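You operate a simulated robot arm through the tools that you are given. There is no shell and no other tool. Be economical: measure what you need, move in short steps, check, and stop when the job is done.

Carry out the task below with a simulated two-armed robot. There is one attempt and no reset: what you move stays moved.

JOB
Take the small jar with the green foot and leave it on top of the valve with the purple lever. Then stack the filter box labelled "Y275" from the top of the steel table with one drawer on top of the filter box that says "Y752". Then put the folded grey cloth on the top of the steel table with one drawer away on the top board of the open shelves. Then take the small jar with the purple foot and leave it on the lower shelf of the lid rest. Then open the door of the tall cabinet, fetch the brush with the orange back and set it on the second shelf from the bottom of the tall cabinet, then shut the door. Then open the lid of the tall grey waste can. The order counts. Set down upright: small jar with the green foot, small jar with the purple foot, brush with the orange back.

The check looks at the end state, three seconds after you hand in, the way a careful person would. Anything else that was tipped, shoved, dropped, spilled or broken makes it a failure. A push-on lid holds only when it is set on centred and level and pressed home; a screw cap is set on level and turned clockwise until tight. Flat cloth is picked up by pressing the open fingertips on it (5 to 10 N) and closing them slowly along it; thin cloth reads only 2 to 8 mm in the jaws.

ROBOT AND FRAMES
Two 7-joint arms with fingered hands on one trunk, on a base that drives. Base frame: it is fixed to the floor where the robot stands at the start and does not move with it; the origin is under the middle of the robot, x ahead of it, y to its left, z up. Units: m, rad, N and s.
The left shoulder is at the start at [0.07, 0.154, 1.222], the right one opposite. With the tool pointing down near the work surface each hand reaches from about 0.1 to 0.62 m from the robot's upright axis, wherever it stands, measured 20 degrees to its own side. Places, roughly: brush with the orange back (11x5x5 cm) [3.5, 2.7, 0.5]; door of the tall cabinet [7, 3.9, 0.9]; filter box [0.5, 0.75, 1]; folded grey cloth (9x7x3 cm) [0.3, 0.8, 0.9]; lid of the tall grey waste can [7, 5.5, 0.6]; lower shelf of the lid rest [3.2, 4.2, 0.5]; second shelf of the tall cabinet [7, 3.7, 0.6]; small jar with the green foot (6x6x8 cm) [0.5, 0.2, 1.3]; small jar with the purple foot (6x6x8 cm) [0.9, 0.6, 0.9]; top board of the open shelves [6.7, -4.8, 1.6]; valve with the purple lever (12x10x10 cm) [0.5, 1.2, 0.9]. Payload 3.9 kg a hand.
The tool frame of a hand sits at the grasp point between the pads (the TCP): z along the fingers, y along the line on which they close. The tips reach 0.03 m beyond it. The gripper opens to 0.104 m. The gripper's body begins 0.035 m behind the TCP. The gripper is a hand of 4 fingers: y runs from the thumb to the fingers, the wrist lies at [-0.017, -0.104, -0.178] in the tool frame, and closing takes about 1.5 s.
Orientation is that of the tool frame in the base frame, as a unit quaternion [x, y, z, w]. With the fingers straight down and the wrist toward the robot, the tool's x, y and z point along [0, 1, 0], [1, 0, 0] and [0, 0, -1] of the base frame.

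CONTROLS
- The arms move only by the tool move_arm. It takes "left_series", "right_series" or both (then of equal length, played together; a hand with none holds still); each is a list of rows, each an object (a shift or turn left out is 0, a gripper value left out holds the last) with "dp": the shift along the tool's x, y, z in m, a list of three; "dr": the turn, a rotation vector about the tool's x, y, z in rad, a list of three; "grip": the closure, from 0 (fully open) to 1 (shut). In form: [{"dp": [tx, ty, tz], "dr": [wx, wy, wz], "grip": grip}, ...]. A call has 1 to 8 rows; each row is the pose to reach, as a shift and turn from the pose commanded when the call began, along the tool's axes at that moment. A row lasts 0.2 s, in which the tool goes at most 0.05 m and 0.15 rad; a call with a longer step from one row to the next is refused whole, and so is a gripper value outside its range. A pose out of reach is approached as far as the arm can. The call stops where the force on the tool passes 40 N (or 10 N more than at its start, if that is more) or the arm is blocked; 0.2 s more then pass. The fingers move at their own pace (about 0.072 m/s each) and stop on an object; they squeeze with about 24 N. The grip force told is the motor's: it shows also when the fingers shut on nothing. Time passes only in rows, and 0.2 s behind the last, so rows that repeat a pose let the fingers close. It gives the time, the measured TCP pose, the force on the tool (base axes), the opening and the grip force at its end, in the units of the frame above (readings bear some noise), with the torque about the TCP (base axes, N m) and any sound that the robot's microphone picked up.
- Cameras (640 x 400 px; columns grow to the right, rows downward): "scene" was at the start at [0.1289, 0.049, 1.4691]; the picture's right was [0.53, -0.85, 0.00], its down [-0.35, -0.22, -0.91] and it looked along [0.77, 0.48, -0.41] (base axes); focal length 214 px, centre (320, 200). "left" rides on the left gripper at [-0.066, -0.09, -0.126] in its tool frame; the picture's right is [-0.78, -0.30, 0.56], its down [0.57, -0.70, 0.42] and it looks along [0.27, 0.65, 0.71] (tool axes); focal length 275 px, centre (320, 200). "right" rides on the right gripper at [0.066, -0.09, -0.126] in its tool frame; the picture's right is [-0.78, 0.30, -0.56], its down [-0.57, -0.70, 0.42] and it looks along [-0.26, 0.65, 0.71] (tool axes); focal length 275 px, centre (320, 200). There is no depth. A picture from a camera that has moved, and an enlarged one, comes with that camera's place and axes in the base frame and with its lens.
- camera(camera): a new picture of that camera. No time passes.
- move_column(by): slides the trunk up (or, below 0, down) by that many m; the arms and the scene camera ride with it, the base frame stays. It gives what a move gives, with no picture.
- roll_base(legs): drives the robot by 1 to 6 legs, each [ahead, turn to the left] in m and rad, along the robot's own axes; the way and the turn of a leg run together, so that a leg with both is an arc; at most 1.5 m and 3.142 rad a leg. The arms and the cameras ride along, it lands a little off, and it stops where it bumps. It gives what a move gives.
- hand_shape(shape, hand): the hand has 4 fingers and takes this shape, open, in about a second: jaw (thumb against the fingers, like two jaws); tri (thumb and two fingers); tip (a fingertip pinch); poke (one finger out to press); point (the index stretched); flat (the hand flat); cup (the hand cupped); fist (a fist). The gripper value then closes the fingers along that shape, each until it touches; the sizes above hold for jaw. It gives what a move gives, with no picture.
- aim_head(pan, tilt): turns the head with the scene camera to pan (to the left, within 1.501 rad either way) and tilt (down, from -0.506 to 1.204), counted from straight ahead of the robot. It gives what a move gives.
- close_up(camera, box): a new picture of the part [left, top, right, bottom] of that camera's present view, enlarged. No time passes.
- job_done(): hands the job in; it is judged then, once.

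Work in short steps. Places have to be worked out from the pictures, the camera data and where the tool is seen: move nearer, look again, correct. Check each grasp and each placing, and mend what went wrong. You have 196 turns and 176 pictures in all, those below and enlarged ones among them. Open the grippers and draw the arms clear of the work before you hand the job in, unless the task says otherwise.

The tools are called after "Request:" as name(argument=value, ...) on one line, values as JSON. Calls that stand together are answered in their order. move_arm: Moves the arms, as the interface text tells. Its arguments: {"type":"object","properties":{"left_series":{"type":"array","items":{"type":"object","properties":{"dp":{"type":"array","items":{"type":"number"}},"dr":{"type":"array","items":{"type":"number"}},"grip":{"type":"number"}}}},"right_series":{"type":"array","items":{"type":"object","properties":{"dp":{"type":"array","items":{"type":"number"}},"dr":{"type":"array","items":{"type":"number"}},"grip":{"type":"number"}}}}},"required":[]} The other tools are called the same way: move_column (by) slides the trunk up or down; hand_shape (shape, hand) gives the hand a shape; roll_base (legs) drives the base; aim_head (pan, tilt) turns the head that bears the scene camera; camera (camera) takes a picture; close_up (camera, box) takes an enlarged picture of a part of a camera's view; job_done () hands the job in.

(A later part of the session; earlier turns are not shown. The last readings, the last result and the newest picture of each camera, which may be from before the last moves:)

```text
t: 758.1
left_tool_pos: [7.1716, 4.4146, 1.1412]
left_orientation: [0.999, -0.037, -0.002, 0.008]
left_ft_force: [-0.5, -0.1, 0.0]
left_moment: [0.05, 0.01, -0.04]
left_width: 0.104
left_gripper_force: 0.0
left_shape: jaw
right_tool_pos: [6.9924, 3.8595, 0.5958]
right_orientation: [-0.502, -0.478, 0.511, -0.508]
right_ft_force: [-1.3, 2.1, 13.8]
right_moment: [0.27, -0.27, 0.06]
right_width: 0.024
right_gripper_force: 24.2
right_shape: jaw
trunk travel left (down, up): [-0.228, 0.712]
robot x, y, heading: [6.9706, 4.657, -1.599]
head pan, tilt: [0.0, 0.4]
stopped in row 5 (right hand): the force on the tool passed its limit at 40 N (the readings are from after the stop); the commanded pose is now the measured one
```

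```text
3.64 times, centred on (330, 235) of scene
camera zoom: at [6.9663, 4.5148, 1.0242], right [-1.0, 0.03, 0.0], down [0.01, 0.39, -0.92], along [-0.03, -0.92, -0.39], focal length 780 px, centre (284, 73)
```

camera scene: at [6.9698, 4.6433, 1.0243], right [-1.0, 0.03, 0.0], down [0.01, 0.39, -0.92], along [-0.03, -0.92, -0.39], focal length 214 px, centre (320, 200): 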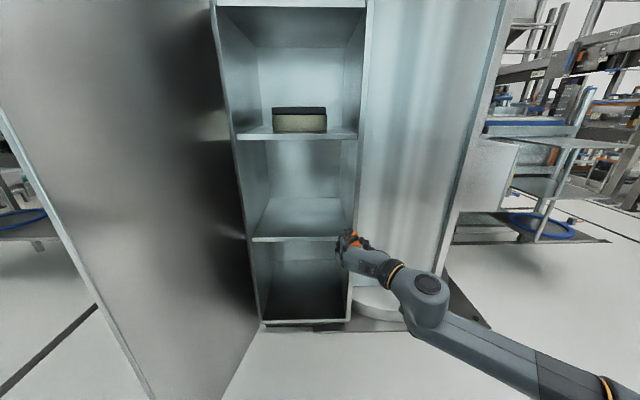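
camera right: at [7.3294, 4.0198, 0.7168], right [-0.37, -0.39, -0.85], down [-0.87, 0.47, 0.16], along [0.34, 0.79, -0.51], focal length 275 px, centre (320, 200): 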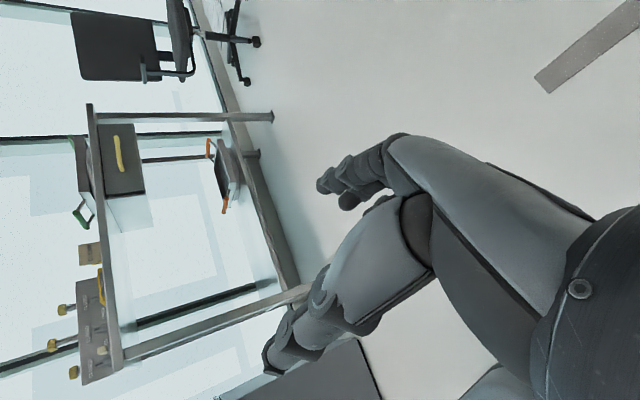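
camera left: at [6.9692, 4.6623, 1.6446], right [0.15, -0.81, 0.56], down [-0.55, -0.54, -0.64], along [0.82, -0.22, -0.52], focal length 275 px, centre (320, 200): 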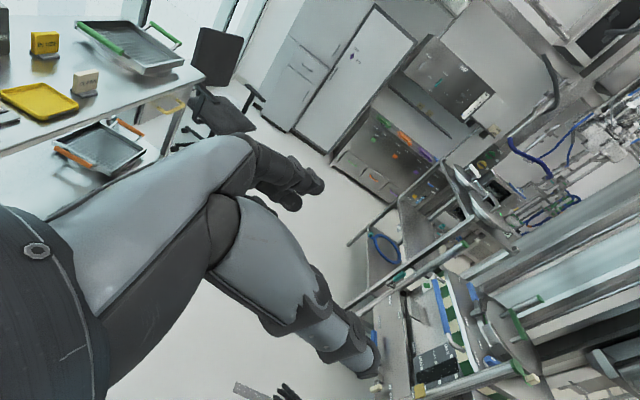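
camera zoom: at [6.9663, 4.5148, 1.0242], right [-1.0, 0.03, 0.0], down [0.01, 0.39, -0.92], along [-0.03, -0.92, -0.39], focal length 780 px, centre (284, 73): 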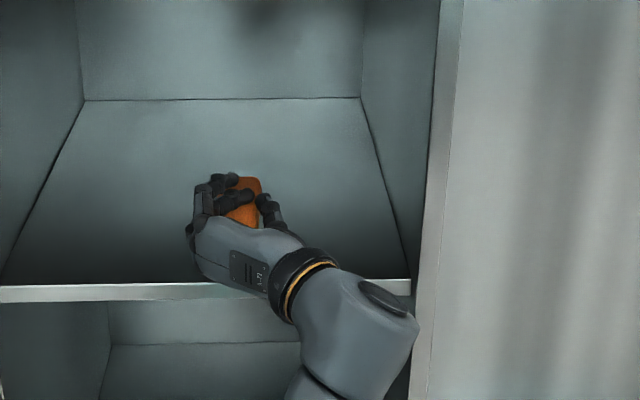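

Contact at 0.596. I open the hand slowly, then withdraw straight back.

Request:
move_arm(right_series=[{"dp": [-0.001, 0, 0], "grip": 0.75}, {"dp": [-0.001, 0, 0], "grip": 0.6}, {"dp": [-0.001, 0, 0], "grip": 0.4}, {"dp": [-0.001, 0, 0], "grip": 0.15}, {"dp": [-0.001, 0, 0], "grip": 0}, {"dp": [-0.002, 0, 0], "grip": 0}, {"dp": [-0.004, 0, 0], "grip": 0}])

Request:
close_up(camera="scene", box=[270, 180, 390, 290])

```text
t: 759.7
left_tool_pos: [7.1719, 4.4138, 1.1407]
left_orientation: [0.999, -0.037, -0.001, 0.007]
left_ft_force: [-0.5, -0.8, -0.4]
left_moment: [-0.01, 0.05, -0.02]
left_width: 0.104
left_gripper_force: 0.0
left_shape: jaw
right_tool_pos: [6.9907, 3.86, 0.595]
right_orientation: [-0.504, -0.481, 0.511, -0.504]
right_ft_force: [-0.2, 0.2, -0.3]
right_moment: [0.02, -0.01, 0.0]
right_width: 0.1037
right_gripper_force: 0.1
right_shape: jaw
trunk travel left (down, up): [-0.228, 0.712]
robot x, y, heading: [6.9651, 4.6572, -1.602]
head pan, tilt: [0.0, 0.4]
```

```text
3.64 times, centred on (330, 235) of scene
camera zoom: at [6.9664, 4.5136, 1.0244], right [-1.0, 0.03, 0.0], down [0.01, 0.39, -0.92], along [-0.03, -0.92, -0.39], focal length 780 px, centre (284, 73)
```

zoom: 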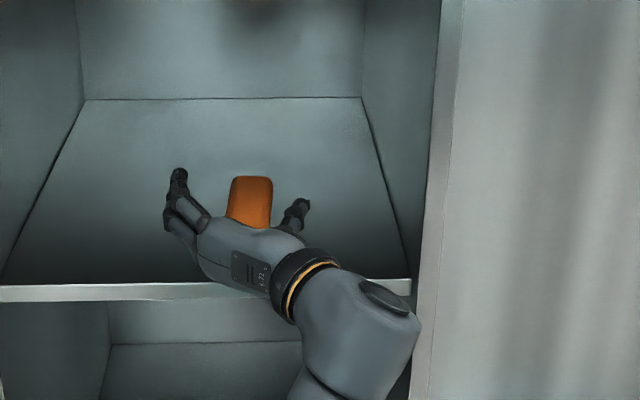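

The brush stands upright on the board. I withdraw the hand straight back and clear of the cabinet, then back the robot away.

Request:
move_arm(right_series=[{"dp": [0, 0, -0.04]}, {"dp": [-0.01, 0, -0.08]}, {"dp": [-0.02, 0, -0.12]}, {"dp": [-0.03, 0, -0.16]}, {"dp": [-0.03, 0, -0.2]}, {"dp": [-0.03, 0, -0.24], "grip": 0.6}, {"dp": [-0.03, 0, -0.27], "grip": 1}, {"dp": [-0.03, 0, -0.27], "grip": 1}])

Request:
roll_base(legs=[[-0.15, 0]])

Request:
move_column(by=0.3)

Request:
aim_head(pan=0.4, tilt=0.6)

Request:
camera(camera="scene")

```text
t: 761.5
left_tool_pos: [7.1707, 4.4132, 1.1408]
left_orientation: [0.999, -0.037, -0.003, 0.006]
left_ft_force: [0.4, -0.3, 0.9]
left_moment: [0.02, 0.0, 0.0]
left_width: 0.104
left_gripper_force: 0.1
left_shape: jaw
right_tool_pos: [6.9968, 4.1331, 0.615]
right_orientation: [-0.504, -0.48, 0.511, -0.504]
right_ft_force: [0.4, 0.5, -0.1]
right_moment: [-0.01, 0.0, -0.01]
right_width: 0.0
right_gripper_force: 0.1
right_shape: jaw
trunk travel left (down, up): [-0.228, 0.712]
robot x, y, heading: [6.9717, 4.6578, -1.599]
head pan, tilt: [0.0, 0.4]
```

```text
t: 762.9
left_tool_pos: [7.1751, 4.5645, 1.1407]
left_orientation: [0.999, -0.038, -0.002, 0.007]
left_ft_force: [-0.7, 1.0, -0.2]
left_moment: [-0.02, -0.03, -0.03]
left_width: 0.1038
left_gripper_force: 0.0
left_shape: jaw
right_tool_pos: [7.0002, 4.2838, 0.6169]
right_orientation: [-0.505, -0.479, 0.512, -0.504]
right_ft_force: [0.2, 0.0, -0.3]
right_moment: [0.0, -0.03, -0.03]
right_width: 0.0
right_gripper_force: 24.3
right_shape: jaw
trunk travel left (down, up): [-0.228, 0.712]
robot x, y, heading: [6.971, 4.8078, -1.606]
head pan, tilt: [0.0, 0.4]
```

```text
t: 765.9
left_tool_pos: [7.1741, 4.5638, 1.4421]
left_orientation: [0.999, -0.038, -0.002, 0.007]
left_ft_force: [0.3, 0.9, -0.8]
left_moment: [0.0, 0.05, 0.0]
left_width: 0.1039
left_gripper_force: 0.0
left_shape: jaw
right_tool_pos: [7.0004, 4.2837, 0.9153]
right_orientation: [-0.505, -0.48, 0.512, -0.503]
right_ft_force: [0.5, 0.1, 0.5]
right_moment: [0.01, 0.01, -0.02]
right_width: 0.0001
right_gripper_force: 24.2
right_shape: jaw
trunk travel left (down, up): [-0.528, 0.412]
robot x, y, heading: [6.9712, 4.8064, -1.6]
head pan, tilt: [0.0, 0.4]
```

```text
t: 766.8
left_tool_pos: [7.1755, 4.5632, 1.4399]
left_orientation: [0.999, -0.039, -0.003, 0.006]
left_ft_force: [-0.3, -0.2, 0.9]
left_moment: [0.0, 0.0, -0.01]
left_width: 0.104
left_gripper_force: 0.0
left_shape: jaw
right_tool_pos: [6.9991, 4.2828, 0.9158]
right_orientation: [-0.505, -0.48, 0.512, -0.503]
right_ft_force: [0.7, 0.3, 0.0]
right_moment: [-0.01, 0.01, -0.02]
right_width: 0.0003
right_gripper_force: 24.0
right_shape: jaw
trunk travel left (down, up): [-0.528, 0.412]
robot x, y, heading: [6.9715, 4.808, -1.597]
head pan, tilt: [0.4, 0.6]
```

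```text
10 pictures are left
camera scene: at [7.005, 4.6751, 1.3062], right [-0.93, -0.36, 0.0], down [-0.2, 0.53, -0.83], along [0.3, -0.77, -0.56], focal length 214 px, centre (320, 200)
```

scene: 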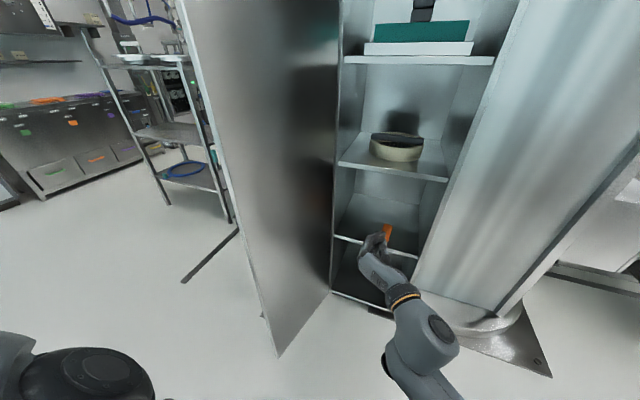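

The door stands at about 106° with its free edge near (7.34, 4.37). I pull the closed right hand back, turn left past the edge, and extend it on the door's outer side.

Request:
move_arm(right_series=[{"dp": [0, 0, -0.04], "grip": 1}, {"dp": [0, 0, -0.08], "grip": 1}, {"dp": [0, 0, -0.1], "grip": 1}])

Request:
roll_base(legs=[[0, 0.55], [0, 0.55]])

Request:
move_arm(right_series=[{"dp": [0, 0, 0.045]}, {"dp": [0, 0, 0.09]}, {"dp": [0, 0, 0.135]}, {"dp": [0, 0, 0.18]}, {"dp": [0, 0, 0.22]}, {"dp": [0, 0, 0.26]}, {"dp": [0, 0, 0.29]}])

Request:
aim_head(pan=-0.2, tilt=0.6)

Request:
camera(camera="scene")

```text
t: 767.5
left_tool_pos: [7.1747, 4.5645, 1.4407]
left_orientation: [0.999, -0.038, -0.002, 0.006]
left_ft_force: [-0.3, 0.3, 0.9]
left_moment: [-0.01, -0.02, 0.01]
left_width: 0.1041
left_gripper_force: 0.1
left_shape: jaw
right_tool_pos: [7.0034, 4.3831, 0.9143]
right_orientation: [-0.505, -0.48, 0.512, -0.503]
right_ft_force: [-0.7, -0.3, 0.5]
right_moment: [-0.01, 0.01, -0.04]
right_width: 0.0002
right_gripper_force: 24.0
right_shape: jaw
trunk travel left (down, up): [-0.528, 0.412]
robot x, y, heading: [6.974, 4.8108, -1.597]
head pan, tilt: [0.4, 0.6]
```

```text
t: 771.0
left_tool_pos: [7.2813, 4.8787, 1.4412]
left_orientation: [0.87, 0.494, 0.002, 0.006]
left_ft_force: [-0.4, 0.1, 1.1]
left_moment: [0.03, 0.02, 0.01]
left_width: 0.1041
left_gripper_force: 0.1
left_shape: jaw
right_tool_pos: [7.3664, 4.6455, 0.9122]
right_orientation: [0.176, 0.674, -0.17, 0.697]
right_ft_force: [1.2, 0.6, 0.8]
right_moment: [-0.01, -0.01, 0.03]
right_width: 0.0
right_gripper_force: 23.9
right_shape: jaw
trunk travel left (down, up): [-0.528, 0.412]
robot x, y, heading: [6.9734, 4.8088, -0.495]
head pan, tilt: [0.4, 0.6]
```

```text
t: 772.6
left_tool_pos: [7.2837, 4.879, 1.4418]
left_orientation: [0.87, 0.494, 0.001, 0.006]
left_ft_force: [-0.2, -0.4, 0.6]
left_moment: [-0.01, 0.02, 0.01]
left_width: 0.1039
left_gripper_force: 0.1
left_shape: jaw
right_tool_pos: [7.6223, 4.5076, 0.9197]
right_orientation: [0.177, 0.674, -0.17, 0.697]
right_ft_force: [-0.3, -0.6, 0.2]
right_moment: [0.02, 0.01, 0.0]
right_width: 0.0
right_gripper_force: 24.3
right_shape: jaw
trunk travel left (down, up): [-0.528, 0.412]
robot x, y, heading: [6.974, 4.8046, -0.493]
head pan, tilt: [0.4, 0.6]
```

```text
t: 773.6
left_tool_pos: [7.2828, 4.8785, 1.4411]
left_orientation: [0.869, 0.494, 0.003, 0.007]
left_ft_force: [-0.2, -0.2, 0.5]
left_moment: [0.02, -0.05, -0.01]
left_width: 0.1037
left_gripper_force: 0.0
left_shape: jaw
right_tool_pos: [7.6207, 4.5076, 0.9208]
right_orientation: [0.177, 0.674, -0.17, 0.697]
right_ft_force: [-0.6, 0.1, -0.6]
right_moment: [0.01, 0.01, 0.01]
right_width: 0.0
right_gripper_force: 24.3
right_shape: jaw
trunk travel left (down, up): [-0.528, 0.412]
robot x, y, heading: [6.972, 4.8093, -0.493]
head pan, tilt: [-0.201, 0.6]
```

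```text
9 pictures are left
camera scene: at [7.0871, 4.7276, 1.3061], right [-0.64, -0.77, 0.0], down [-0.44, 0.36, -0.82], along [0.64, -0.53, -0.57], focal length 214 px, centre (320, 200)
```

scene: 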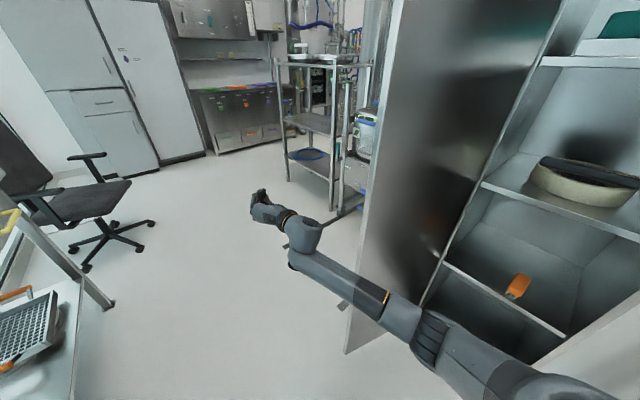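

The arm now reaches past the door's edge on the outer side. Turning right sweeps the door toward closed.

Request:
roll_base(legs=[[0, -0.35], [0, -0.35], [0, -0.3]])

Request:
camera(camera="scene")

```text
t: 775.0
left_tool_pos: [7.2895, 4.7867, 1.4394]
left_orientation: [0.933, 0.36, 0.001, 0.007]
left_ft_force: [-0.4, -1.2, -1.0]
left_moment: [0.02, -0.02, 0.0]
left_width: 0.1043
left_gripper_force: 0.2
left_shape: jaw
right_tool_pos: [7.5112, 4.3487, 0.9209]
right_orientation: [0.266, 0.642, -0.262, 0.67]
right_ft_force: [0.4, 0.1, -0.3]
right_moment: [0.0, -0.03, 0.02]
right_width: 0.0
right_gripper_force: 23.8
right_shape: jaw
trunk travel left (down, up): [-0.528, 0.412]
robot x, y, heading: [6.9727, 4.8048, -0.785]
head pan, tilt: [-0.201, 0.6]
stopped in leg 1: the robot was blocked; the commanded pose is now the measured one
```

```text
8 pictures are left
camera scene: at [7.0591, 4.6991, 1.3062], right [-0.83, -0.55, 0.0], down [-0.31, 0.47, -0.83], along [0.46, -0.69, -0.56], focal length 214 px, centre (320, 200)
```

scene: 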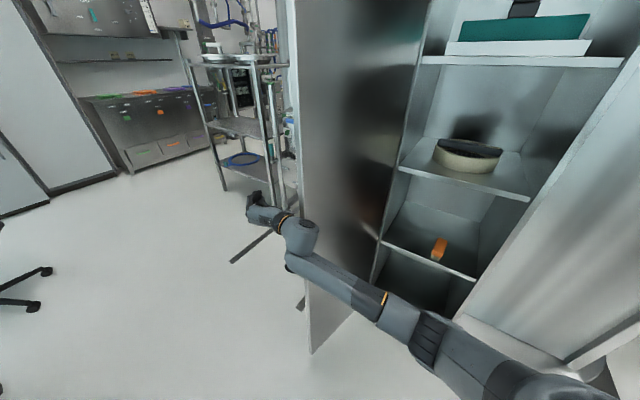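

The forearm catches on the edge. I shift the robot further east so the hand comes at the door's outer face from the north, then sweep right.

Request:
roll_base(legs=[[0, 0.4], [0, 0.4], [0.36, 0], [0, -0.7], [0, -0.7]])

Request:
camera(camera="scene")

```text
t: 783.2
left_tool_pos: [7.6111, 4.6649, 1.4414]
left_orientation: [0.99, 0.14, -0.001, 0.008]
left_ft_force: [0.2, 1.2, 0.2]
left_moment: [0.0, -0.04, 0.0]
left_width: 0.1038
left_gripper_force: 0.1
left_shape: jaw
right_tool_pos: [7.6191, 4.1785, 0.9178]
right_orientation: [0.404, 0.568, -0.403, 0.593]
right_ft_force: [0.9, 0.2, 0.9]
right_moment: [0.01, -0.01, 0.02]
right_width: 0.0002
right_gripper_force: 24.0
right_shape: jaw
trunk travel left (down, up): [-0.528, 0.412]
robot x, y, heading: [7.3437, 4.8186, -1.239]
head pan, tilt: [-0.201, 0.6]
stopped in leg 5: the robot was blocked; the commanded pose is now the measured one
```

```text
7 pictures are left
camera scene: at [7.3658, 4.6885, 1.3069], right [-0.99, -0.13, 0.0], down [-0.07, 0.56, -0.83], along [0.11, -0.82, -0.56], focal length 214 px, centre (320, 200)
```

scene: 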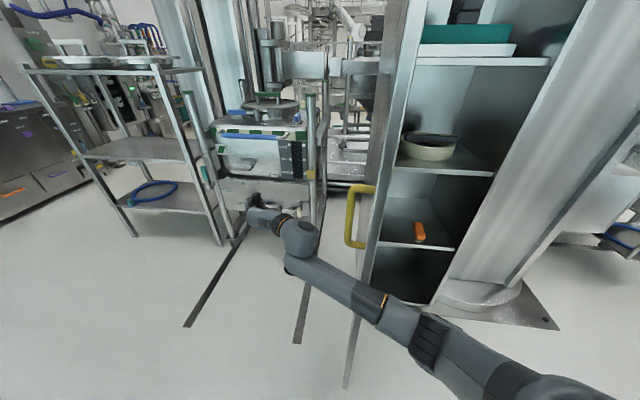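

The hand is on the outer side with the door at about 92°. I move the hand west with the arm to push the outer face.

Request:
move_arm(right_series=[{"dp": [0, -0.035, -0.013]}, {"dp": [0, -0.07, -0.026]}, {"dp": [0, -0.105, -0.039]}, {"dp": [0, -0.14, -0.052]}, {"dp": [0, -0.175, -0.065]}, {"dp": [0, -0.21, -0.078]}, {"dp": [0, -0.245, -0.091]}, {"dp": [0, -0.275, -0.1]}])

Request:
roll_base(legs=[[0, -0.4], [0, -0.3]])

```text
t: 785.0
left_tool_pos: [7.6113, 4.6602, 1.4402]
left_orientation: [0.99, 0.14, 0.0, 0.006]
left_ft_force: [-0.2, 0.1, 0.5]
left_moment: [0.0, -0.04, 0.0]
left_width: 0.1039
left_gripper_force: 0.0
left_shape: jaw
right_tool_pos: [7.3238, 4.1713, 0.9086]
right_orientation: [0.405, 0.569, -0.403, 0.592]
right_ft_force: [-0.2, 0.2, -0.1]
right_moment: [0.02, 0.04, 0.02]
right_width: 0.0
right_gripper_force: 23.7
right_shape: jaw
trunk travel left (down, up): [-0.528, 0.412]
robot x, y, heading: [7.3346, 4.8208, -1.241]
head pan, tilt: [-0.201, 0.6]
```

```text
t: 787.2
left_tool_pos: [7.5002, 4.5421, 1.4398]
left_orientation: [0.993, -0.116, -0.004, 0.005]
left_ft_force: [-1.2, 1.1, 0.5]
left_moment: [0.01, -0.01, 0.01]
left_width: 0.1037
left_gripper_force: 0.1
left_shape: jaw
right_tool_pos: [7.0149, 4.2558, 0.9035]
right_orientation: [0.537, 0.452, -0.534, 0.471]
right_ft_force: [14.7, -21.8, -2.6]
right_moment: [0.55, 0.28, 0.21]
right_width: 0.0
right_gripper_force: 23.7
right_shape: jaw
trunk travel left (down, up): [-0.528, 0.412]
robot x, y, heading: [7.3391, 4.8187, -1.729]
head pan, tilt: [-0.201, 0.6]
stopped in leg 2: the force on the tool passed its limit at 54 N (the readings are from after the stop); the commanded pose is now the measured one
```

The door is following. I check how the hand sits against it.

Request:
camera(camera="scene")

```text
6 pictures are left
camera scene: at [7.3007, 4.6815, 1.3058], right [-0.94, 0.35, 0.0], down [0.2, 0.53, -0.82], along [-0.29, -0.77, -0.57], focal length 214 px, centre (320, 200)
```

scene: 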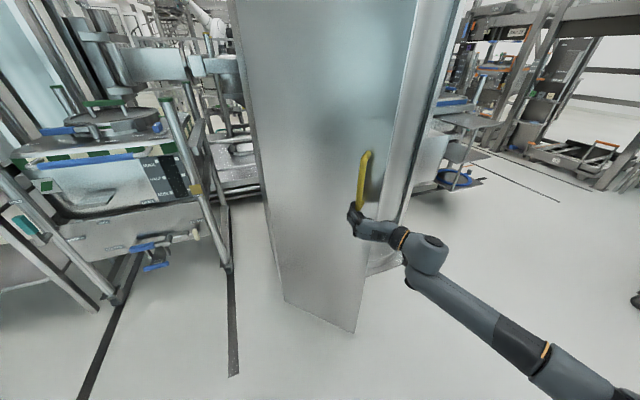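

The hand sits beside the handle with the door at about 55°. I push along the closing arc with the arm.

Request:
move_arm(right_series=[{"dp": [0, 0.005, 0.006]}, {"dp": [0, -0.025, 0.034]}, {"dp": [0, -0.05, 0.071]}, {"dp": [0, -0.075, 0.105]}, {"dp": [0, -0.09, 0.138]}, {"dp": [0, -0.102, 0.172]}, {"dp": [0, -0.109, 0.208]}])

Request:
roll_base(legs=[[0.12, -0.1]])

Request:
camera(camera="scene")

```text
t: 788.8
left_tool_pos: [7.5013, 4.5397, 1.4388]
left_orientation: [0.993, -0.115, -0.005, 0.004]
left_ft_force: [-0.5, -0.5, -0.4]
left_moment: [0.04, -0.04, -0.01]
left_width: 0.104
left_gripper_force: 0.0
left_shape: jaw
right_tool_pos: [6.8816, 4.0628, 0.9042]
right_orientation: [0.535, 0.455, -0.533, 0.471]
right_ft_force: [24.9, -8.6, -12.3]
right_moment: [0.5, 0.38, 0.62]
right_width: 0.0
right_gripper_force: 24.2
right_shape: jaw
trunk travel left (down, up): [-0.528, 0.412]
robot x, y, heading: [7.3396, 4.8192, -1.728]
head pan, tilt: [-0.201, 0.6]
```

```text
t: 789.5
left_tool_pos: [7.4979, 4.5378, 1.4406]
left_orientation: [0.993, -0.119, -0.002, 0.006]
left_ft_force: [0.0, -0.8, -0.3]
left_moment: [0.02, -0.01, 0.02]
left_width: 0.1042
left_gripper_force: 0.0
left_shape: jaw
right_tool_pos: [6.8834, 4.0635, 0.902]
right_orientation: [0.533, 0.458, -0.531, 0.473]
right_ft_force: [8.0, -3.2, 4.9]
right_moment: [0.02, 0.15, 0.19]
right_width: 0.0
right_gripper_force: 23.8
right_shape: jaw
trunk travel left (down, up): [-0.528, 0.412]
robot x, y, heading: [7.3382, 4.8108, -1.725]
head pan, tilt: [-0.201, 0.6]
stopped in leg 1: the force on the tool passed its limit at 45 N (the readings are from after the stop); the commanded pose is now the measured one
```

```text
5 pictures are left
camera scene: at [7.3005, 4.6774, 1.3062], right [-0.94, 0.35, 0.0], down [0.19, 0.53, -0.82], along [-0.29, -0.77, -0.57], focal length 214 px, centre (320, 200)
```

scene: 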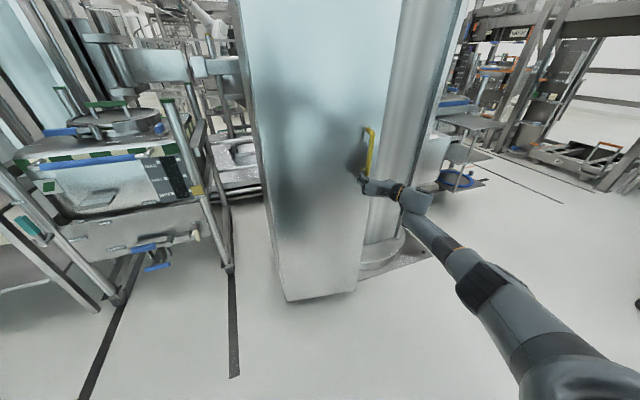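

The door is nearly shut. I shift the hand slightly off the handle and press the face straight in.

Request:
move_arm(right_series=[{"dp": [0, 0.015, -0.005]}, {"dp": [0, 0.02, 0.025]}, {"dp": [0, 0.025, 0.05]}, {"dp": [0, 0.028, 0.075]}, {"dp": [0, 0.03, 0.095]}, {"dp": [0, 0.03, 0.11]}])

Request:
move_arm(right_series=[{"dp": [0, 0.0, 0.02]}, {"dp": [0, 0.0, 0.04]}, {"dp": [0, 0.0, 0.06]}])

```text
t: 791.0
left_tool_pos: [7.4961, 4.5402, 1.441]
left_orientation: [0.993, -0.119, -0.001, 0.008]
left_ft_force: [0.6, 0.3, -0.2]
left_moment: [-0.02, 0.0, 0.0]
left_width: 0.1042
left_gripper_force: 0.0
left_shape: jaw
right_tool_pos: [6.9306, 4.0066, 0.9208]
right_orientation: [0.535, 0.456, -0.531, 0.472]
right_ft_force: [0.0, -0.3, 0.2]
right_moment: [-0.01, -0.01, 0.02]
right_width: 0.0
right_gripper_force: 24.0
right_shape: jaw
right hand out of reach, approached as far as the arm can: row 3, 4, 5, 6
trunk travel left (down, up): [-0.528, 0.412]
robot x, y, heading: [7.335, 4.8098, -1.726]
head pan, tilt: [-0.201, 0.6]
```

```text
t: 791.8
left_tool_pos: [7.4951, 4.5393, 1.4417]
left_orientation: [0.993, -0.119, -0.002, 0.008]
left_ft_force: [0.5, 0.0, 0.3]
left_moment: [-0.01, 0.0, -0.02]
left_width: 0.1041
left_gripper_force: 0.1
left_shape: jaw
right_tool_pos: [6.9305, 4.0061, 0.9193]
right_orientation: [0.537, 0.457, -0.531, 0.471]
right_ft_force: [-0.3, 0.6, -0.4]
right_moment: [0.0, -0.01, 0.01]
right_width: 0.0
right_gripper_force: 23.8
right_shape: jaw
right hand out of reach, approached as far as the arm can: row 1, 2, 3
trunk travel left (down, up): [-0.528, 0.412]
robot x, y, heading: [7.3393, 4.8119, -1.729]
head pan, tilt: [-0.201, 0.6]
```

I use the base to press: rolling forward until the force stops it.

Request:
roll_base(legs=[[0.07, 0], [0.06, 0]])

Request:
camera(camera="scene")

```text
t: 792.7
left_tool_pos: [7.4925, 4.5086, 1.4419]
left_orientation: [0.993, -0.12, -0.003, 0.01]
left_ft_force: [-0.8, -1.3, 0.2]
left_moment: [0.03, 0.02, -0.07]
left_width: 0.104
left_gripper_force: 0.0
left_shape: jaw
right_tool_pos: [6.9275, 3.9799, 0.9223]
right_orientation: [0.531, 0.458, -0.526, 0.482]
right_ft_force: [-1.6, 30.0, 4.7]
right_moment: [-0.06, -0.02, -0.02]
right_width: 0.0002
right_gripper_force: 23.9
right_shape: jaw
trunk travel left (down, up): [-0.528, 0.412]
robot x, y, heading: [7.3298, 4.7751, -1.741]
head pan, tilt: [-0.201, 0.6]
stopped in leg 1: the force on the tool passed its limit at 154 N (the readings are from after the stop); the commanded pose is now the measured one
```

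```text
4 pictures are left
camera scene: at [7.2928, 4.6485, 1.3068], right [-0.93, 0.36, 0.0], down [0.2, 0.52, -0.83], along [-0.3, -0.77, -0.56], focal length 214 px, centre (320, 200)
```

scene: 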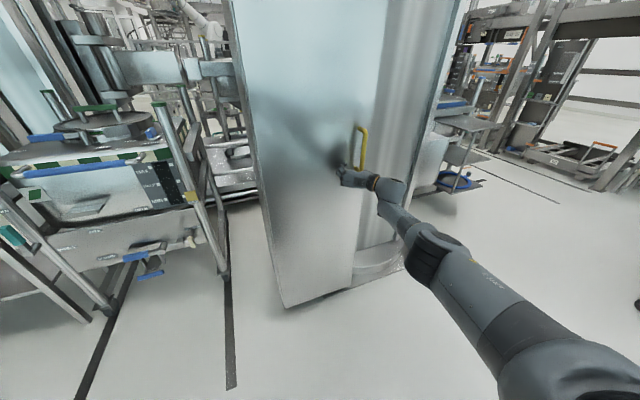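

The door is shut (firm stop at the face). Now the waste can: from the earlier views its purple bar handle runs along x from 6.89 to 7.08 at y ≈ 5.30, z ≈ 0.69. I retract, turn around and park in front of it to use the left hand.

Request:
move_arm(right_series=[{"dp": [0, 0, -0.045]}, {"dp": [0, 0, -0.09]}, {"dp": [0, 0, -0.135]}, {"dp": [0, 0, -0.18]}, {"dp": [0, 0, -0.225]}, {"dp": [0, 0, -0.27]}, {"dp": [0, 0, -0.31]}])

Request:
roll_base(legs=[[0, -1.4], [0.2, 0], [0, -1.57]])

```text
t: 794.3
left_tool_pos: [7.4903, 4.5045, 1.4413]
left_orientation: [0.993, -0.119, -0.003, 0.007]
left_ft_force: [0.3, 0.5, -0.3]
left_moment: [-0.01, 0.0, -0.03]
left_width: 0.1038
left_gripper_force: 0.1
left_shape: jaw
right_tool_pos: [6.9657, 4.2821, 0.9163]
right_orientation: [0.53, 0.462, -0.524, 0.481]
right_ft_force: [0.5, 0.1, 0.3]
right_moment: [0.02, 0.0, 0.04]
right_width: 0.0002
right_gripper_force: 24.2
right_shape: jaw
trunk travel left (down, up): [-0.528, 0.412]
robot x, y, heading: [7.3341, 4.7712, -1.736]
head pan, tilt: [-0.201, 0.6]
```

```text
t: 800.8
left_tool_pos: [6.8313, 4.6756, 1.4409]
left_orientation: [-0.525, 0.851, 0.007, -0.002]
left_ft_force: [0.0, 0.7, 0.0]
left_moment: [-0.02, 0.02, 0.02]
left_width: 0.1039
left_gripper_force: 0.1
left_shape: jaw
right_tool_pos: [6.7327, 5.2209, 0.9193]
right_orientation: [-0.692, 0.113, 0.707, 0.094]
right_ft_force: [-1.6, -16.7, 3.7]
right_moment: [0.06, -0.01, -0.16]
right_width: 0.0
right_gripper_force: 23.7
right_shape: jaw
trunk travel left (down, up): [-0.528, 0.412]
robot x, y, heading: [7.1289, 4.7716, 2.761]
head pan, tilt: [-0.201, 0.6]
stopped in leg 3: the force on the tool passed its limit at 53 N (the readings are from after the stop); the commanded pose is now the measured one
```

My right hand touched the neighbouring bench. I turn back a little, raise the trunk, and continue the turn above it.

Request:
roll_base(legs=[[0, 0.3]])

Request:
move_column(by=0.38)

Request:
roll_base(legs=[[0, -0.75], [0, -0.74]])

Request:
aim_head(pan=0.25, tilt=0.75)

Request:
camera(camera="scene")

```text
t: 802.1
left_tool_pos: [6.8735, 4.5949, 1.4409]
left_orientation: [-0.647, 0.762, 0.006, -0.003]
left_ft_force: [0.5, -0.6, 0.8]
left_moment: [0.01, 0.0, 0.03]
left_width: 0.1041
left_gripper_force: 0.1
left_shape: jaw
right_tool_pos: [6.6168, 5.0883, 0.9159]
right_orientation: [-0.701, 0.011, 0.713, -0.009]
right_ft_force: [0.6, 0.4, 0.2]
right_moment: [-0.02, 0.04, 0.03]
right_width: 0.0
right_gripper_force: 24.0
right_shape: jaw
trunk travel left (down, up): [-0.528, 0.412]
robot x, y, heading: [7.1307, 4.7732, 3.053]
head pan, tilt: [-0.201, 0.6]
```

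```text
t: 805.8
left_tool_pos: [6.8727, 4.5946, 1.8203]
left_orientation: [-0.647, 0.763, 0.005, -0.002]
left_ft_force: [0.2, -0.5, 0.6]
left_moment: [-0.01, 0.01, 0.0]
left_width: 0.1041
left_gripper_force: 0.2
left_shape: jaw
right_tool_pos: [6.6176, 5.0876, 1.2958]
right_orientation: [-0.701, 0.012, 0.713, -0.01]
right_ft_force: [-0.1, 0.3, 0.1]
right_moment: [-0.02, 0.01, 0.05]
right_width: 0.0001
right_gripper_force: 24.4
right_shape: jaw
trunk travel left (down, up): [-0.908, 0.032]
robot x, y, heading: [7.133, 4.7715, 3.056]
head pan, tilt: [-0.201, 0.6]
```

```text
t: 810.1
left_tool_pos: [6.929, 5.0137, 1.8204]
left_orientation: [0.034, 0.999, 0.006, 0.002]
left_ft_force: [0.7, 0.2, -0.1]
left_moment: [-0.01, 0.0, -0.04]
left_width: 0.104
left_gripper_force: 0.0
left_shape: jaw
right_tool_pos: [7.397, 5.3157, 1.2982]
right_orientation: [-0.512, 0.48, 0.533, 0.472]
right_ft_force: [-1.5, -0.6, 0.4]
right_moment: [0.04, -0.02, -0.01]
right_width: 0.0
right_gripper_force: 24.0
right_shape: jaw
trunk travel left (down, up): [-0.908, 0.032]
robot x, y, heading: [7.1332, 4.7715, 1.586]
head pan, tilt: [-0.201, 0.6]
```

```text
t: 811.0
left_tool_pos: [6.9311, 5.0138, 1.821]
left_orientation: [0.034, 0.999, 0.006, 0.002]
left_ft_force: [0.3, 0.8, -0.7]
left_moment: [0.0, 0.0, 0.01]
left_width: 0.1041
left_gripper_force: 0.0
left_shape: jaw
right_tool_pos: [7.3981, 5.3157, 1.2964]
right_orientation: [-0.512, 0.48, 0.533, 0.472]
right_ft_force: [-0.2, -0.3, -0.8]
right_moment: [-0.01, 0.01, -0.02]
right_width: 0.0001
right_gripper_force: 23.6
right_shape: jaw
trunk travel left (down, up): [-0.908, 0.032]
robot x, y, heading: [7.1373, 4.7723, 1.582]
head pan, tilt: [0.25, 0.75]
```

```text
3 pictures are left
camera scene: at [7.1115, 4.9022, 1.6733], right [0.97, 0.26, 0.0], down [0.18, -0.66, -0.73], along [-0.19, 0.71, -0.68], focal length 214 px, centre (320, 200)
```

scene: 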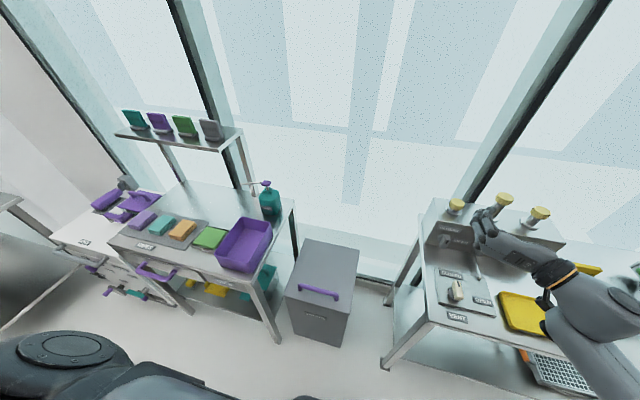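

The can's bar handle triangulates to (6.99, 5.325, 0.66). I pull the right hand back clear of the table and lower the trunk.

Request:
move_arm(right_series=[{"dp": [0, 0, -0.045]}, {"dp": [0, 0, -0.09]}, {"dp": [0, 0, -0.135]}, {"dp": [0, 0, -0.18]}, {"dp": [0, 0, -0.225]}, {"dp": [0, 0, -0.27]}, {"dp": [0, 0, -0.3]}])

Request:
move_column(by=-0.4)

Request:
move_column(by=-0.3)

```text
t: 812.6
left_tool_pos: [6.9273, 5.0147, 1.8207]
left_orientation: [0.033, 0.999, 0.007, 0.003]
left_ft_force: [0.5, -0.3, -0.3]
left_moment: [0.01, -0.01, -0.02]
left_width: 0.1041
left_gripper_force: 0.1
left_shape: jaw
right_tool_pos: [7.4221, 5.0175, 1.2942]
right_orientation: [-0.512, 0.479, 0.534, 0.472]
right_ft_force: [-0.2, -0.2, 0.3]
right_moment: [-0.01, 0.01, 0.01]
right_width: 0.0
right_gripper_force: 23.9
right_shape: jaw
trunk travel left (down, up): [-0.908, 0.032]
robot x, y, heading: [7.1341, 4.7727, 1.587]
head pan, tilt: [0.25, 0.75]
```

```text
t: 816.5
left_tool_pos: [6.9308, 5.0136, 1.4206]
left_orientation: [0.034, 0.999, 0.005, 0.002]
left_ft_force: [-0.2, -0.7, -0.5]
left_moment: [-0.02, 0.0, 0.03]
left_width: 0.1041
left_gripper_force: 0.0
left_shape: jaw
right_tool_pos: [7.4231, 5.0187, 0.8925]
right_orientation: [-0.512, 0.481, 0.532, 0.473]
right_ft_force: [0.1, 0.0, -0.1]
right_moment: [-0.02, 0.05, 0.01]
right_width: 0.0
right_gripper_force: 24.0
right_shape: jaw
trunk travel left (down, up): [-0.508, 0.432]
robot x, y, heading: [7.1323, 4.773, 1.58]
head pan, tilt: [0.25, 0.75]
```

```text
t: 819.5
left_tool_pos: [6.9307, 5.0131, 1.1211]
left_orientation: [0.034, 0.999, 0.006, 0.002]
left_ft_force: [0.2, -0.8, 0.5]
left_moment: [-0.01, -0.02, 0.02]
left_width: 0.1038
left_gripper_force: 0.0
left_shape: jaw
right_tool_pos: [7.4245, 5.017, 0.5928]
right_orientation: [-0.511, 0.481, 0.533, 0.473]
right_ft_force: [-0.7, -0.5, -0.5]
right_moment: [-0.02, 0.0, -0.01]
right_width: 0.0
right_gripper_force: 24.0
right_shape: jaw
trunk travel left (down, up): [-0.208, 0.732]
robot x, y, heading: [7.1334, 4.7705, 1.586]
head pan, tilt: [0.25, 0.75]
```

I bring the left hand over the handle bar and down to just above it.

Request:
move_arm(left_series=[{"dp": [-0.005, 0.039, 0.028]}, {"dp": [-0.01, 0.078, 0.056]}, {"dp": [-0.015, 0.117, 0.084]}, {"dp": [-0.02, 0.156, 0.112]}, {"dp": [-0.025, 0.196, 0.14]}, {"dp": [-0.03, 0.236, 0.168]}, {"dp": [-0.035, 0.276, 0.196]}, {"dp": [-0.038, 0.315, 0.224]}])

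Request:
move_arm(left_series=[{"dp": [0, 0, 0.045]}, {"dp": [0, 0, 0.09]}, {"dp": [0, 0, 0.13]}, {"dp": [0, 0, 0.15]}, {"dp": [0, 0, 0.15]}])

Request:
aim_head(pan=0.3, tilt=0.45)

Request:
camera(camera="scene")

```text
t: 821.3
left_tool_pos: [6.9941, 5.3316, 0.899]
left_orientation: [0.034, 0.999, 0.007, 0.002]
left_ft_force: [-0.9, 0.8, 0.3]
left_moment: [0.02, 0.02, 0.0]
left_width: 0.1041
left_gripper_force: 0.0
left_shape: jaw
right_tool_pos: [7.4231, 5.0186, 0.5924]
right_orientation: [-0.512, 0.48, 0.533, 0.472]
right_ft_force: [-0.4, 1.3, 0.2]
right_moment: [-0.03, -0.01, 0.0]
right_width: 0.0002
right_gripper_force: 23.8
right_shape: jaw
trunk travel left (down, up): [-0.208, 0.732]
robot x, y, heading: [7.1298, 4.7714, 1.582]
head pan, tilt: [0.25, 0.75]
```

```text
t: 822.5
left_tool_pos: [6.9922, 5.3292, 0.7485]
left_orientation: [0.034, 0.999, 0.006, 0.002]
left_ft_force: [0.0, -0.4, 0.6]
left_moment: [0.0, 0.0, 0.0]
left_width: 0.1037
left_gripper_force: 0.1
left_shape: jaw
right_tool_pos: [7.4246, 5.0178, 0.5926]
right_orientation: [-0.512, 0.48, 0.534, 0.472]
right_ft_force: [0.4, -0.4, -0.3]
right_moment: [-0.02, 0.02, 0.01]
right_width: 0.0
right_gripper_force: 23.7
right_shape: jaw
trunk travel left (down, up): [-0.208, 0.732]
robot x, y, heading: [7.1344, 4.7677, 1.582]
head pan, tilt: [0.25, 0.75]
```

```text
t: 823.3
left_tool_pos: [6.9915, 5.3291, 0.7505]
left_orientation: [0.034, 0.999, 0.007, 0.002]
left_ft_force: [0.4, 1.0, 0.4]
left_moment: [0.02, 0.01, -0.02]
left_width: 0.1042
left_gripper_force: 0.0
left_shape: jaw
right_tool_pos: [7.423, 5.0183, 0.5934]
right_orientation: [-0.511, 0.481, 0.534, 0.472]
right_ft_force: [0.4, 0.1, -0.1]
right_moment: [0.0, 0.01, -0.02]
right_width: 0.0001
right_gripper_force: 23.9
right_shape: jaw
trunk travel left (down, up): [-0.208, 0.732]
robot x, y, heading: [7.1332, 4.7708, 1.585]
head pan, tilt: [0.3, 0.45]
```

```text
2 pictures are left
camera scene: at [7.1043, 4.9095, 0.9996], right [0.95, 0.31, 0.0], down [0.13, -0.41, -0.9], along [-0.28, 0.86, -0.44], focal length 214 px, centre (320, 200)
```

scene: 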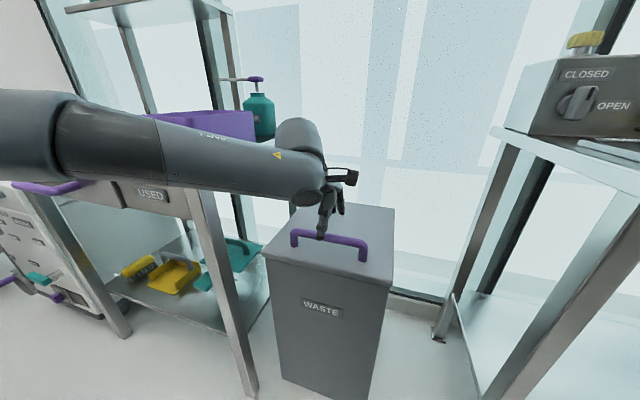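

The jaws straddle the bar, which is at z ≈ 0.682. I lower 6 cm and close on it.

Request:
move_arm(left_series=[{"dp": [0, -0.003, 0.03]}, {"dp": [0, -0.003, 0.05]}, {"dp": [0, -0.003, 0.06]}, {"dp": [0, -0.003, 0.06]}])

Request:
move_arm(left_series=[{"grip": 0.3}, {"grip": 0.6}, {"grip": 0.9}, {"grip": 1}, {"grip": 1}, {"grip": 1}, {"grip": 1}])

```text
t: 824.3
left_tool_pos: [6.9934, 5.3271, 0.6907]
left_orientation: [0.034, 0.999, 0.006, 0.002]
left_ft_force: [-0.2, -0.2, -0.1]
left_moment: [-0.01, 0.04, 0.02]
left_width: 0.1038
left_gripper_force: 0.1
left_shape: jaw
right_tool_pos: [7.4229, 5.0173, 0.592]
right_orientation: [-0.512, 0.48, 0.533, 0.472]
right_ft_force: [0.4, 0.2, -0.3]
right_moment: [-0.02, -0.02, 0.02]
right_width: 0.0
right_gripper_force: 23.4
right_shape: jaw
trunk travel left (down, up): [-0.208, 0.732]
robot x, y, heading: [7.1309, 4.773, 1.583]
head pan, tilt: [0.3, 0.45]
```

```text
t: 825.9
left_tool_pos: [6.9916, 5.3276, 0.6888]
left_orientation: [0.034, 0.999, 0.005, 0.002]
left_ft_force: [0.0, -2.3, -6.2]
left_moment: [-0.01, 0.0, -0.02]
left_width: 0.0059
left_gripper_force: 23.6
left_shape: jaw
right_tool_pos: [7.4237, 5.018, 0.5916]
right_orientation: [-0.511, 0.48, 0.534, 0.473]
right_ft_force: [-0.5, 0.3, -0.5]
right_moment: [0.0, 0.01, 0.01]
right_width: 0.0001
right_gripper_force: 24.1
right_shape: jaw
trunk travel left (down, up): [-0.208, 0.732]
robot x, y, heading: [7.1326, 4.7735, 1.585]
head pan, tilt: [0.3, 0.45]
```

I lift the handle along the lid's hinge arc.

Request:
move_arm(left_series=[{"dp": [0, 0.004, -0.02], "grip": 1}, {"dp": [0, 0.01, -0.04], "grip": 1}, {"dp": [0, 0.028, -0.077], "grip": 1}, {"dp": [0, 0.053, -0.11], "grip": 1}, {"dp": [0, 0.084, -0.138], "grip": 1}, {"dp": [0, 0.12, -0.158], "grip": 1}])

Request:
camera(camera="scene")

```text
t: 827.3
left_tool_pos: [6.9539, 5.3978, 0.8057]
left_orientation: [0.033, 0.999, 0.006, 0.003]
left_ft_force: [4.4, -7.7, -3.1]
left_moment: [0.16, 0.06, 0.08]
left_width: 0.0053
left_gripper_force: 24.1
left_shape: jaw
left hand out of reach, approached as far as the arm can: row 4, 5, 6
right_tool_pos: [7.4213, 5.02, 0.5931]
right_orientation: [-0.514, 0.479, 0.532, 0.472]
right_ft_force: [0.0, -0.5, 1.2]
right_moment: [-0.02, -0.03, -0.02]
right_width: 0.0
right_gripper_force: 23.9
right_shape: jaw
trunk travel left (down, up): [-0.208, 0.732]
robot x, y, heading: [7.1303, 4.7724, 1.582]
head pan, tilt: [0.3, 0.45]
```

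```text
1 pictures are left
camera scene: at [7.1019, 4.9108, 0.9993], right [0.95, 0.31, 0.0], down [0.14, -0.42, -0.9], along [-0.28, 0.86, -0.44], focal length 214 px, centre (320, 200)
```

scene: 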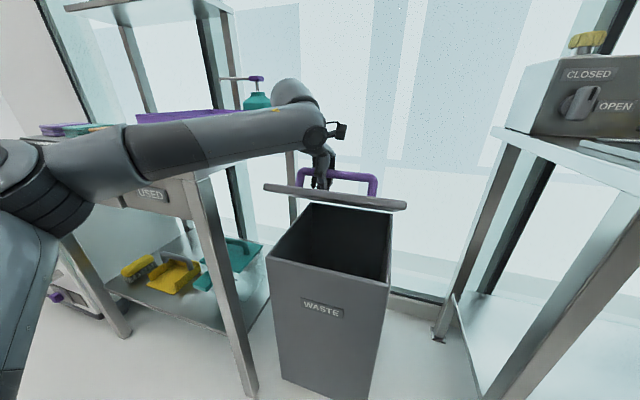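

The lid is rising. The arm is at its reach limit, so I continue the arc with the trunk and base.

Request:
move_column(by=0.03)

Request:
roll_base(legs=[[0.05, 0]])

Request:
move_column(by=0.02)

Request:
roll_base(legs=[[0.04, 0]])

```text
t: 828.0
left_tool_pos: [6.9567, 5.4005, 0.8373]
left_orientation: [0.034, 0.999, 0.006, 0.002]
left_ft_force: [-3.9, 6.4, -12.1]
left_moment: [-0.12, -0.08, -0.02]
left_width: 0.0052
left_gripper_force: 23.9
left_shape: jaw
right_tool_pos: [7.4234, 5.0193, 0.6221]
right_orientation: [-0.512, 0.48, 0.533, 0.472]
right_ft_force: [0.6, -0.3, -0.2]
right_moment: [-0.01, 0.01, -0.02]
right_width: 0.0
right_gripper_force: 23.7
right_shape: jaw
trunk travel left (down, up): [-0.238, 0.702]
robot x, y, heading: [7.1342, 4.7723, 1.588]
head pan, tilt: [0.3, 0.45]
```

```text
t: 828.9
left_tool_pos: [6.9578, 5.4467, 0.8401]
left_orientation: [0.035, 0.999, 0.007, 0.002]
left_ft_force: [0.4, -3.6, 0.6]
left_moment: [0.08, 0.01, 0.03]
left_width: 0.0055
left_gripper_force: 24.0
left_shape: jaw
right_tool_pos: [7.4231, 5.0683, 0.6212]
right_orientation: [-0.51, 0.48, 0.534, 0.473]
right_ft_force: [-0.5, 0.8, -0.5]
right_moment: [-0.02, -0.01, 0.01]
right_width: 0.0
right_gripper_force: 24.2
right_shape: jaw
trunk travel left (down, up): [-0.238, 0.702]
robot x, y, heading: [7.1307, 4.826, 1.589]
head pan, tilt: [0.3, 0.45]
```

```text
t: 829.6
left_tool_pos: [6.9573, 5.4483, 0.8596]
left_orientation: [0.034, 0.999, 0.007, 0.003]
left_ft_force: [-1.5, -2.7, -4.7]
left_moment: [0.07, -0.01, -0.04]
left_width: 0.0051
left_gripper_force: 23.7
left_shape: jaw
right_tool_pos: [7.423, 5.0683, 0.6423]
right_orientation: [-0.512, 0.48, 0.533, 0.472]
right_ft_force: [-0.1, 0.1, -0.2]
right_moment: [0.0, 0.0, -0.01]
right_width: 0.0
right_gripper_force: 24.2
right_shape: jaw
trunk travel left (down, up): [-0.258, 0.682]
robot x, y, heading: [7.1338, 4.8216, 1.585]
head pan, tilt: [0.3, 0.45]
```

```text
t: 830.5
left_tool_pos: [6.9572, 5.4885, 0.8601]
left_orientation: [0.035, 0.999, 0.007, 0.001]
left_ft_force: [0.5, -2.1, 1.6]
left_moment: [0.13, 0.0, -0.03]
left_width: 0.0049
left_gripper_force: 23.6
left_shape: jaw
right_tool_pos: [7.422, 5.1095, 0.6422]
right_orientation: [-0.511, 0.48, 0.534, 0.473]
right_ft_force: [0.9, 1.0, 0.5]
right_moment: [-0.02, -0.02, 0.0]
right_width: 0.0
right_gripper_force: 23.9
right_shape: jaw
trunk travel left (down, up): [-0.258, 0.682]
robot x, y, heading: [7.1349, 4.8619, 1.582]
head pan, tilt: [0.3, 0.45]
```

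Tracking well with small forces. I continue past vertical.

Request:
roll_base(legs=[[0.045, 0]])

Request:
move_arm(left_series=[{"dp": [0, 0.02, 0.002]}, {"dp": [0, 0.04, 0.006]}, {"dp": [0, 0.06, 0.012]}, {"dp": [0, 0.06, 0.012]}])

```text
t: 831.4
left_tool_pos: [6.9572, 5.5278, 0.8677]
left_orientation: [0.035, 0.999, 0.014, 0.003]
left_ft_force: [-4.0, -14.1, 32.1]
left_moment: [0.53, -0.38, -0.17]
left_width: 0.0045
left_gripper_force: 24.5
left_shape: jaw
right_tool_pos: [7.4225, 5.1501, 0.6443]
right_orientation: [-0.51, 0.479, 0.535, 0.474]
right_ft_force: [0.6, 0.2, 0.0]
right_moment: [-0.04, 0.0, -0.02]
right_width: 0.0
right_gripper_force: 23.8
right_shape: jaw
trunk travel left (down, up): [-0.258, 0.682]
robot x, y, heading: [7.1314, 4.9067, 1.587]
head pan, tilt: [0.3, 0.45]
```

```text
t: 832.4
left_tool_pos: [6.9561, 5.5351, 0.8703]
left_orientation: [0.037, 0.999, 0.021, 0.003]
left_ft_force: [21.0, -14.9, 33.4]
left_moment: [0.46, 0.99, 0.14]
left_width: 0.0043
left_gripper_force: 24.3
left_shape: jaw
left hand out of reach, approached as far as the arm can: row 1, 2, 3, 4
right_tool_pos: [7.4245, 5.1499, 0.6431]
right_orientation: [-0.508, 0.48, 0.538, 0.472]
right_ft_force: [0.7, -0.2, 0.4]
right_moment: [0.02, 0.02, 0.04]
right_width: 0.0
right_gripper_force: 23.6
right_shape: jaw
trunk travel left (down, up): [-0.258, 0.682]
robot x, y, heading: [7.1296, 4.9081, 1.584]
head pan, tilt: [0.3, 0.45]
```

A downward load shows the handle wants to go higher. I raise a little and push slightly further.

Request:
move_column(by=0.025)

Request:
roll_base(legs=[[0.03, 0]])

Request:
camera(camera="scene")

```text
t: 833.1
left_tool_pos: [6.9477, 5.5412, 0.8807]
left_orientation: [0.034, 0.999, 0.011, 0.003]
left_ft_force: [-0.1, 0.1, 0.5]
left_moment: [0.02, -0.03, -0.05]
left_width: 0.0043
left_gripper_force: 24.5
left_shape: jaw
right_tool_pos: [7.4224, 5.1546, 0.668]
right_orientation: [-0.51, 0.482, 0.534, 0.473]
right_ft_force: [0.2, 0.3, 0.9]
right_moment: [0.03, 0.02, 0.01]
right_width: 0.0
right_gripper_force: 24.8
right_shape: jaw
trunk travel left (down, up): [-0.283, 0.657]
robot x, y, heading: [7.1326, 4.9086, 1.585]
head pan, tilt: [0.3, 0.45]
```

```text
t: 833.9
left_tool_pos: [6.9504, 5.5707, 0.8846]
left_orientation: [0.035, 0.999, 0.012, 0.003]
left_ft_force: [-0.9, -2.3, 3.2]
left_moment: [0.11, -0.07, -0.02]
left_width: 0.0044
left_gripper_force: 23.9
left_shape: jaw
right_tool_pos: [7.4202, 5.183, 0.6673]
right_orientation: [-0.511, 0.479, 0.534, 0.473]
right_ft_force: [0.6, -0.5, 0.5]
right_moment: [0.0, 0.0, -0.04]
right_width: 0.0
right_gripper_force: 23.9
right_shape: jaw
trunk travel left (down, up): [-0.283, 0.657]
robot x, y, heading: [7.129, 4.9346, 1.584]
head pan, tilt: [0.3, 0.45]
```

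```text
0 pictures are left
camera scene: at [7.1027, 5.0741, 1.0748], right [0.95, 0.31, 0.0], down [0.13, -0.41, -0.9], along [-0.28, 0.86, -0.43], focal length 214 px, centre (320, 200)
```

scene: 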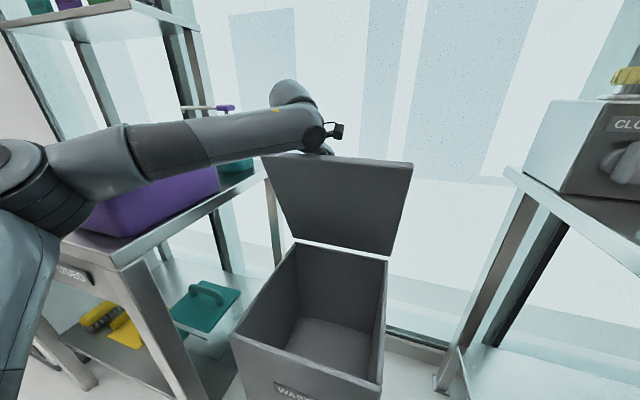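

The lid is at about 70°. I continue: base forward a little, trunk up, and the hand pitched to extend the reach.

Request:
move_column(by=0.015)

Request:
roll_base(legs=[[0.06, 0]])

Request:
move_arm(left_series=[{"dp": [0, 0.01, -0.003], "dr": [-0.1, 0, 0]}, {"dp": [0, 0.02, -0.006], "dr": [-0.2, 0, 0]}, {"dp": [0, 0.035, -0.008], "dr": [-0.3, 0, 0]}, {"dp": [0, 0.05, -0.008], "dr": [-0.4, 0, 0]}, {"dp": [0, 0.07, -0.006], "dr": [-0.45, 0, 0]}, {"dp": [0, 0.09, -0.002], "dr": [-0.5, 0, 0]}])

```text
t: 834.6
left_tool_pos: [6.9501, 5.5722, 0.8979]
left_orientation: [0.036, 0.999, 0.011, 0.003]
left_ft_force: [0.7, -0.4, -0.1]
left_moment: [-0.04, 0.0, -0.01]
left_width: 0.0044
left_gripper_force: 23.7
left_shape: jaw
right_tool_pos: [7.4221, 5.1834, 0.6827]
right_orientation: [-0.511, 0.481, 0.534, 0.472]
right_ft_force: [0.3, 0.4, 0.6]
right_moment: [-0.01, -0.01, -0.01]
right_width: 0.0
right_gripper_force: 23.8
right_shape: jaw
trunk travel left (down, up): [-0.298, 0.642]
robot x, y, heading: [7.1327, 4.9374, 1.583]
head pan, tilt: [0.3, 0.45]
```

```text
t: 835.6
left_tool_pos: [6.9536, 5.6116, 0.9193]
left_orientation: [0.033, 0.999, 0.029, 0.001]
left_ft_force: [-0.9, 0.3, -0.1]
left_moment: [0.06, -0.02, 0.01]
left_width: 0.0048
left_gripper_force: 23.9
left_shape: jaw
right_tool_pos: [7.4216, 5.229, 0.6831]
right_orientation: [-0.513, 0.475, 0.544, 0.464]
right_ft_force: [-1.3, -24.1, 5.0]
right_moment: [0.37, -0.01, 0.16]
right_width: 0.0
right_gripper_force: 24.7
right_shape: jaw
trunk travel left (down, up): [-0.298, 0.642]
robot x, y, heading: [7.1296, 4.992, 1.595]
head pan, tilt: [0.3, 0.45]
stopped in leg 1: the force on the tool passed its limit at 52 N (the readings are from after the stop); the commanded pose is now the measured one
```

```text
t: 836.0
left_tool_pos: [6.9556, 5.6255, 0.9098]
left_orientation: [0.036, 0.997, 0.061, 0.003]
left_ft_force: [0.3, -2.4, -0.2]
left_moment: [0.1, 0.0, 0.02]
left_width: 0.0045
left_gripper_force: 23.6
left_shape: jaw
right_tool_pos: [7.4213, 5.2283, 0.68]
right_orientation: [-0.514, 0.477, 0.541, 0.465]
right_ft_force: [3.9, -18.8, -1.4]
right_moment: [0.17, 0.03, -0.02]
right_width: 0.0
right_gripper_force: 24.1
right_shape: jaw
trunk travel left (down, up): [-0.298, 0.642]
robot x, y, heading: [7.1293, 4.9914, 1.586]
head pan, tilt: [0.3, 0.45]
stopped in row 2 (right hand): the force on the tool passed its limit at 50 N (the readings are from after the stop); the commanded pose is now the measured one
```

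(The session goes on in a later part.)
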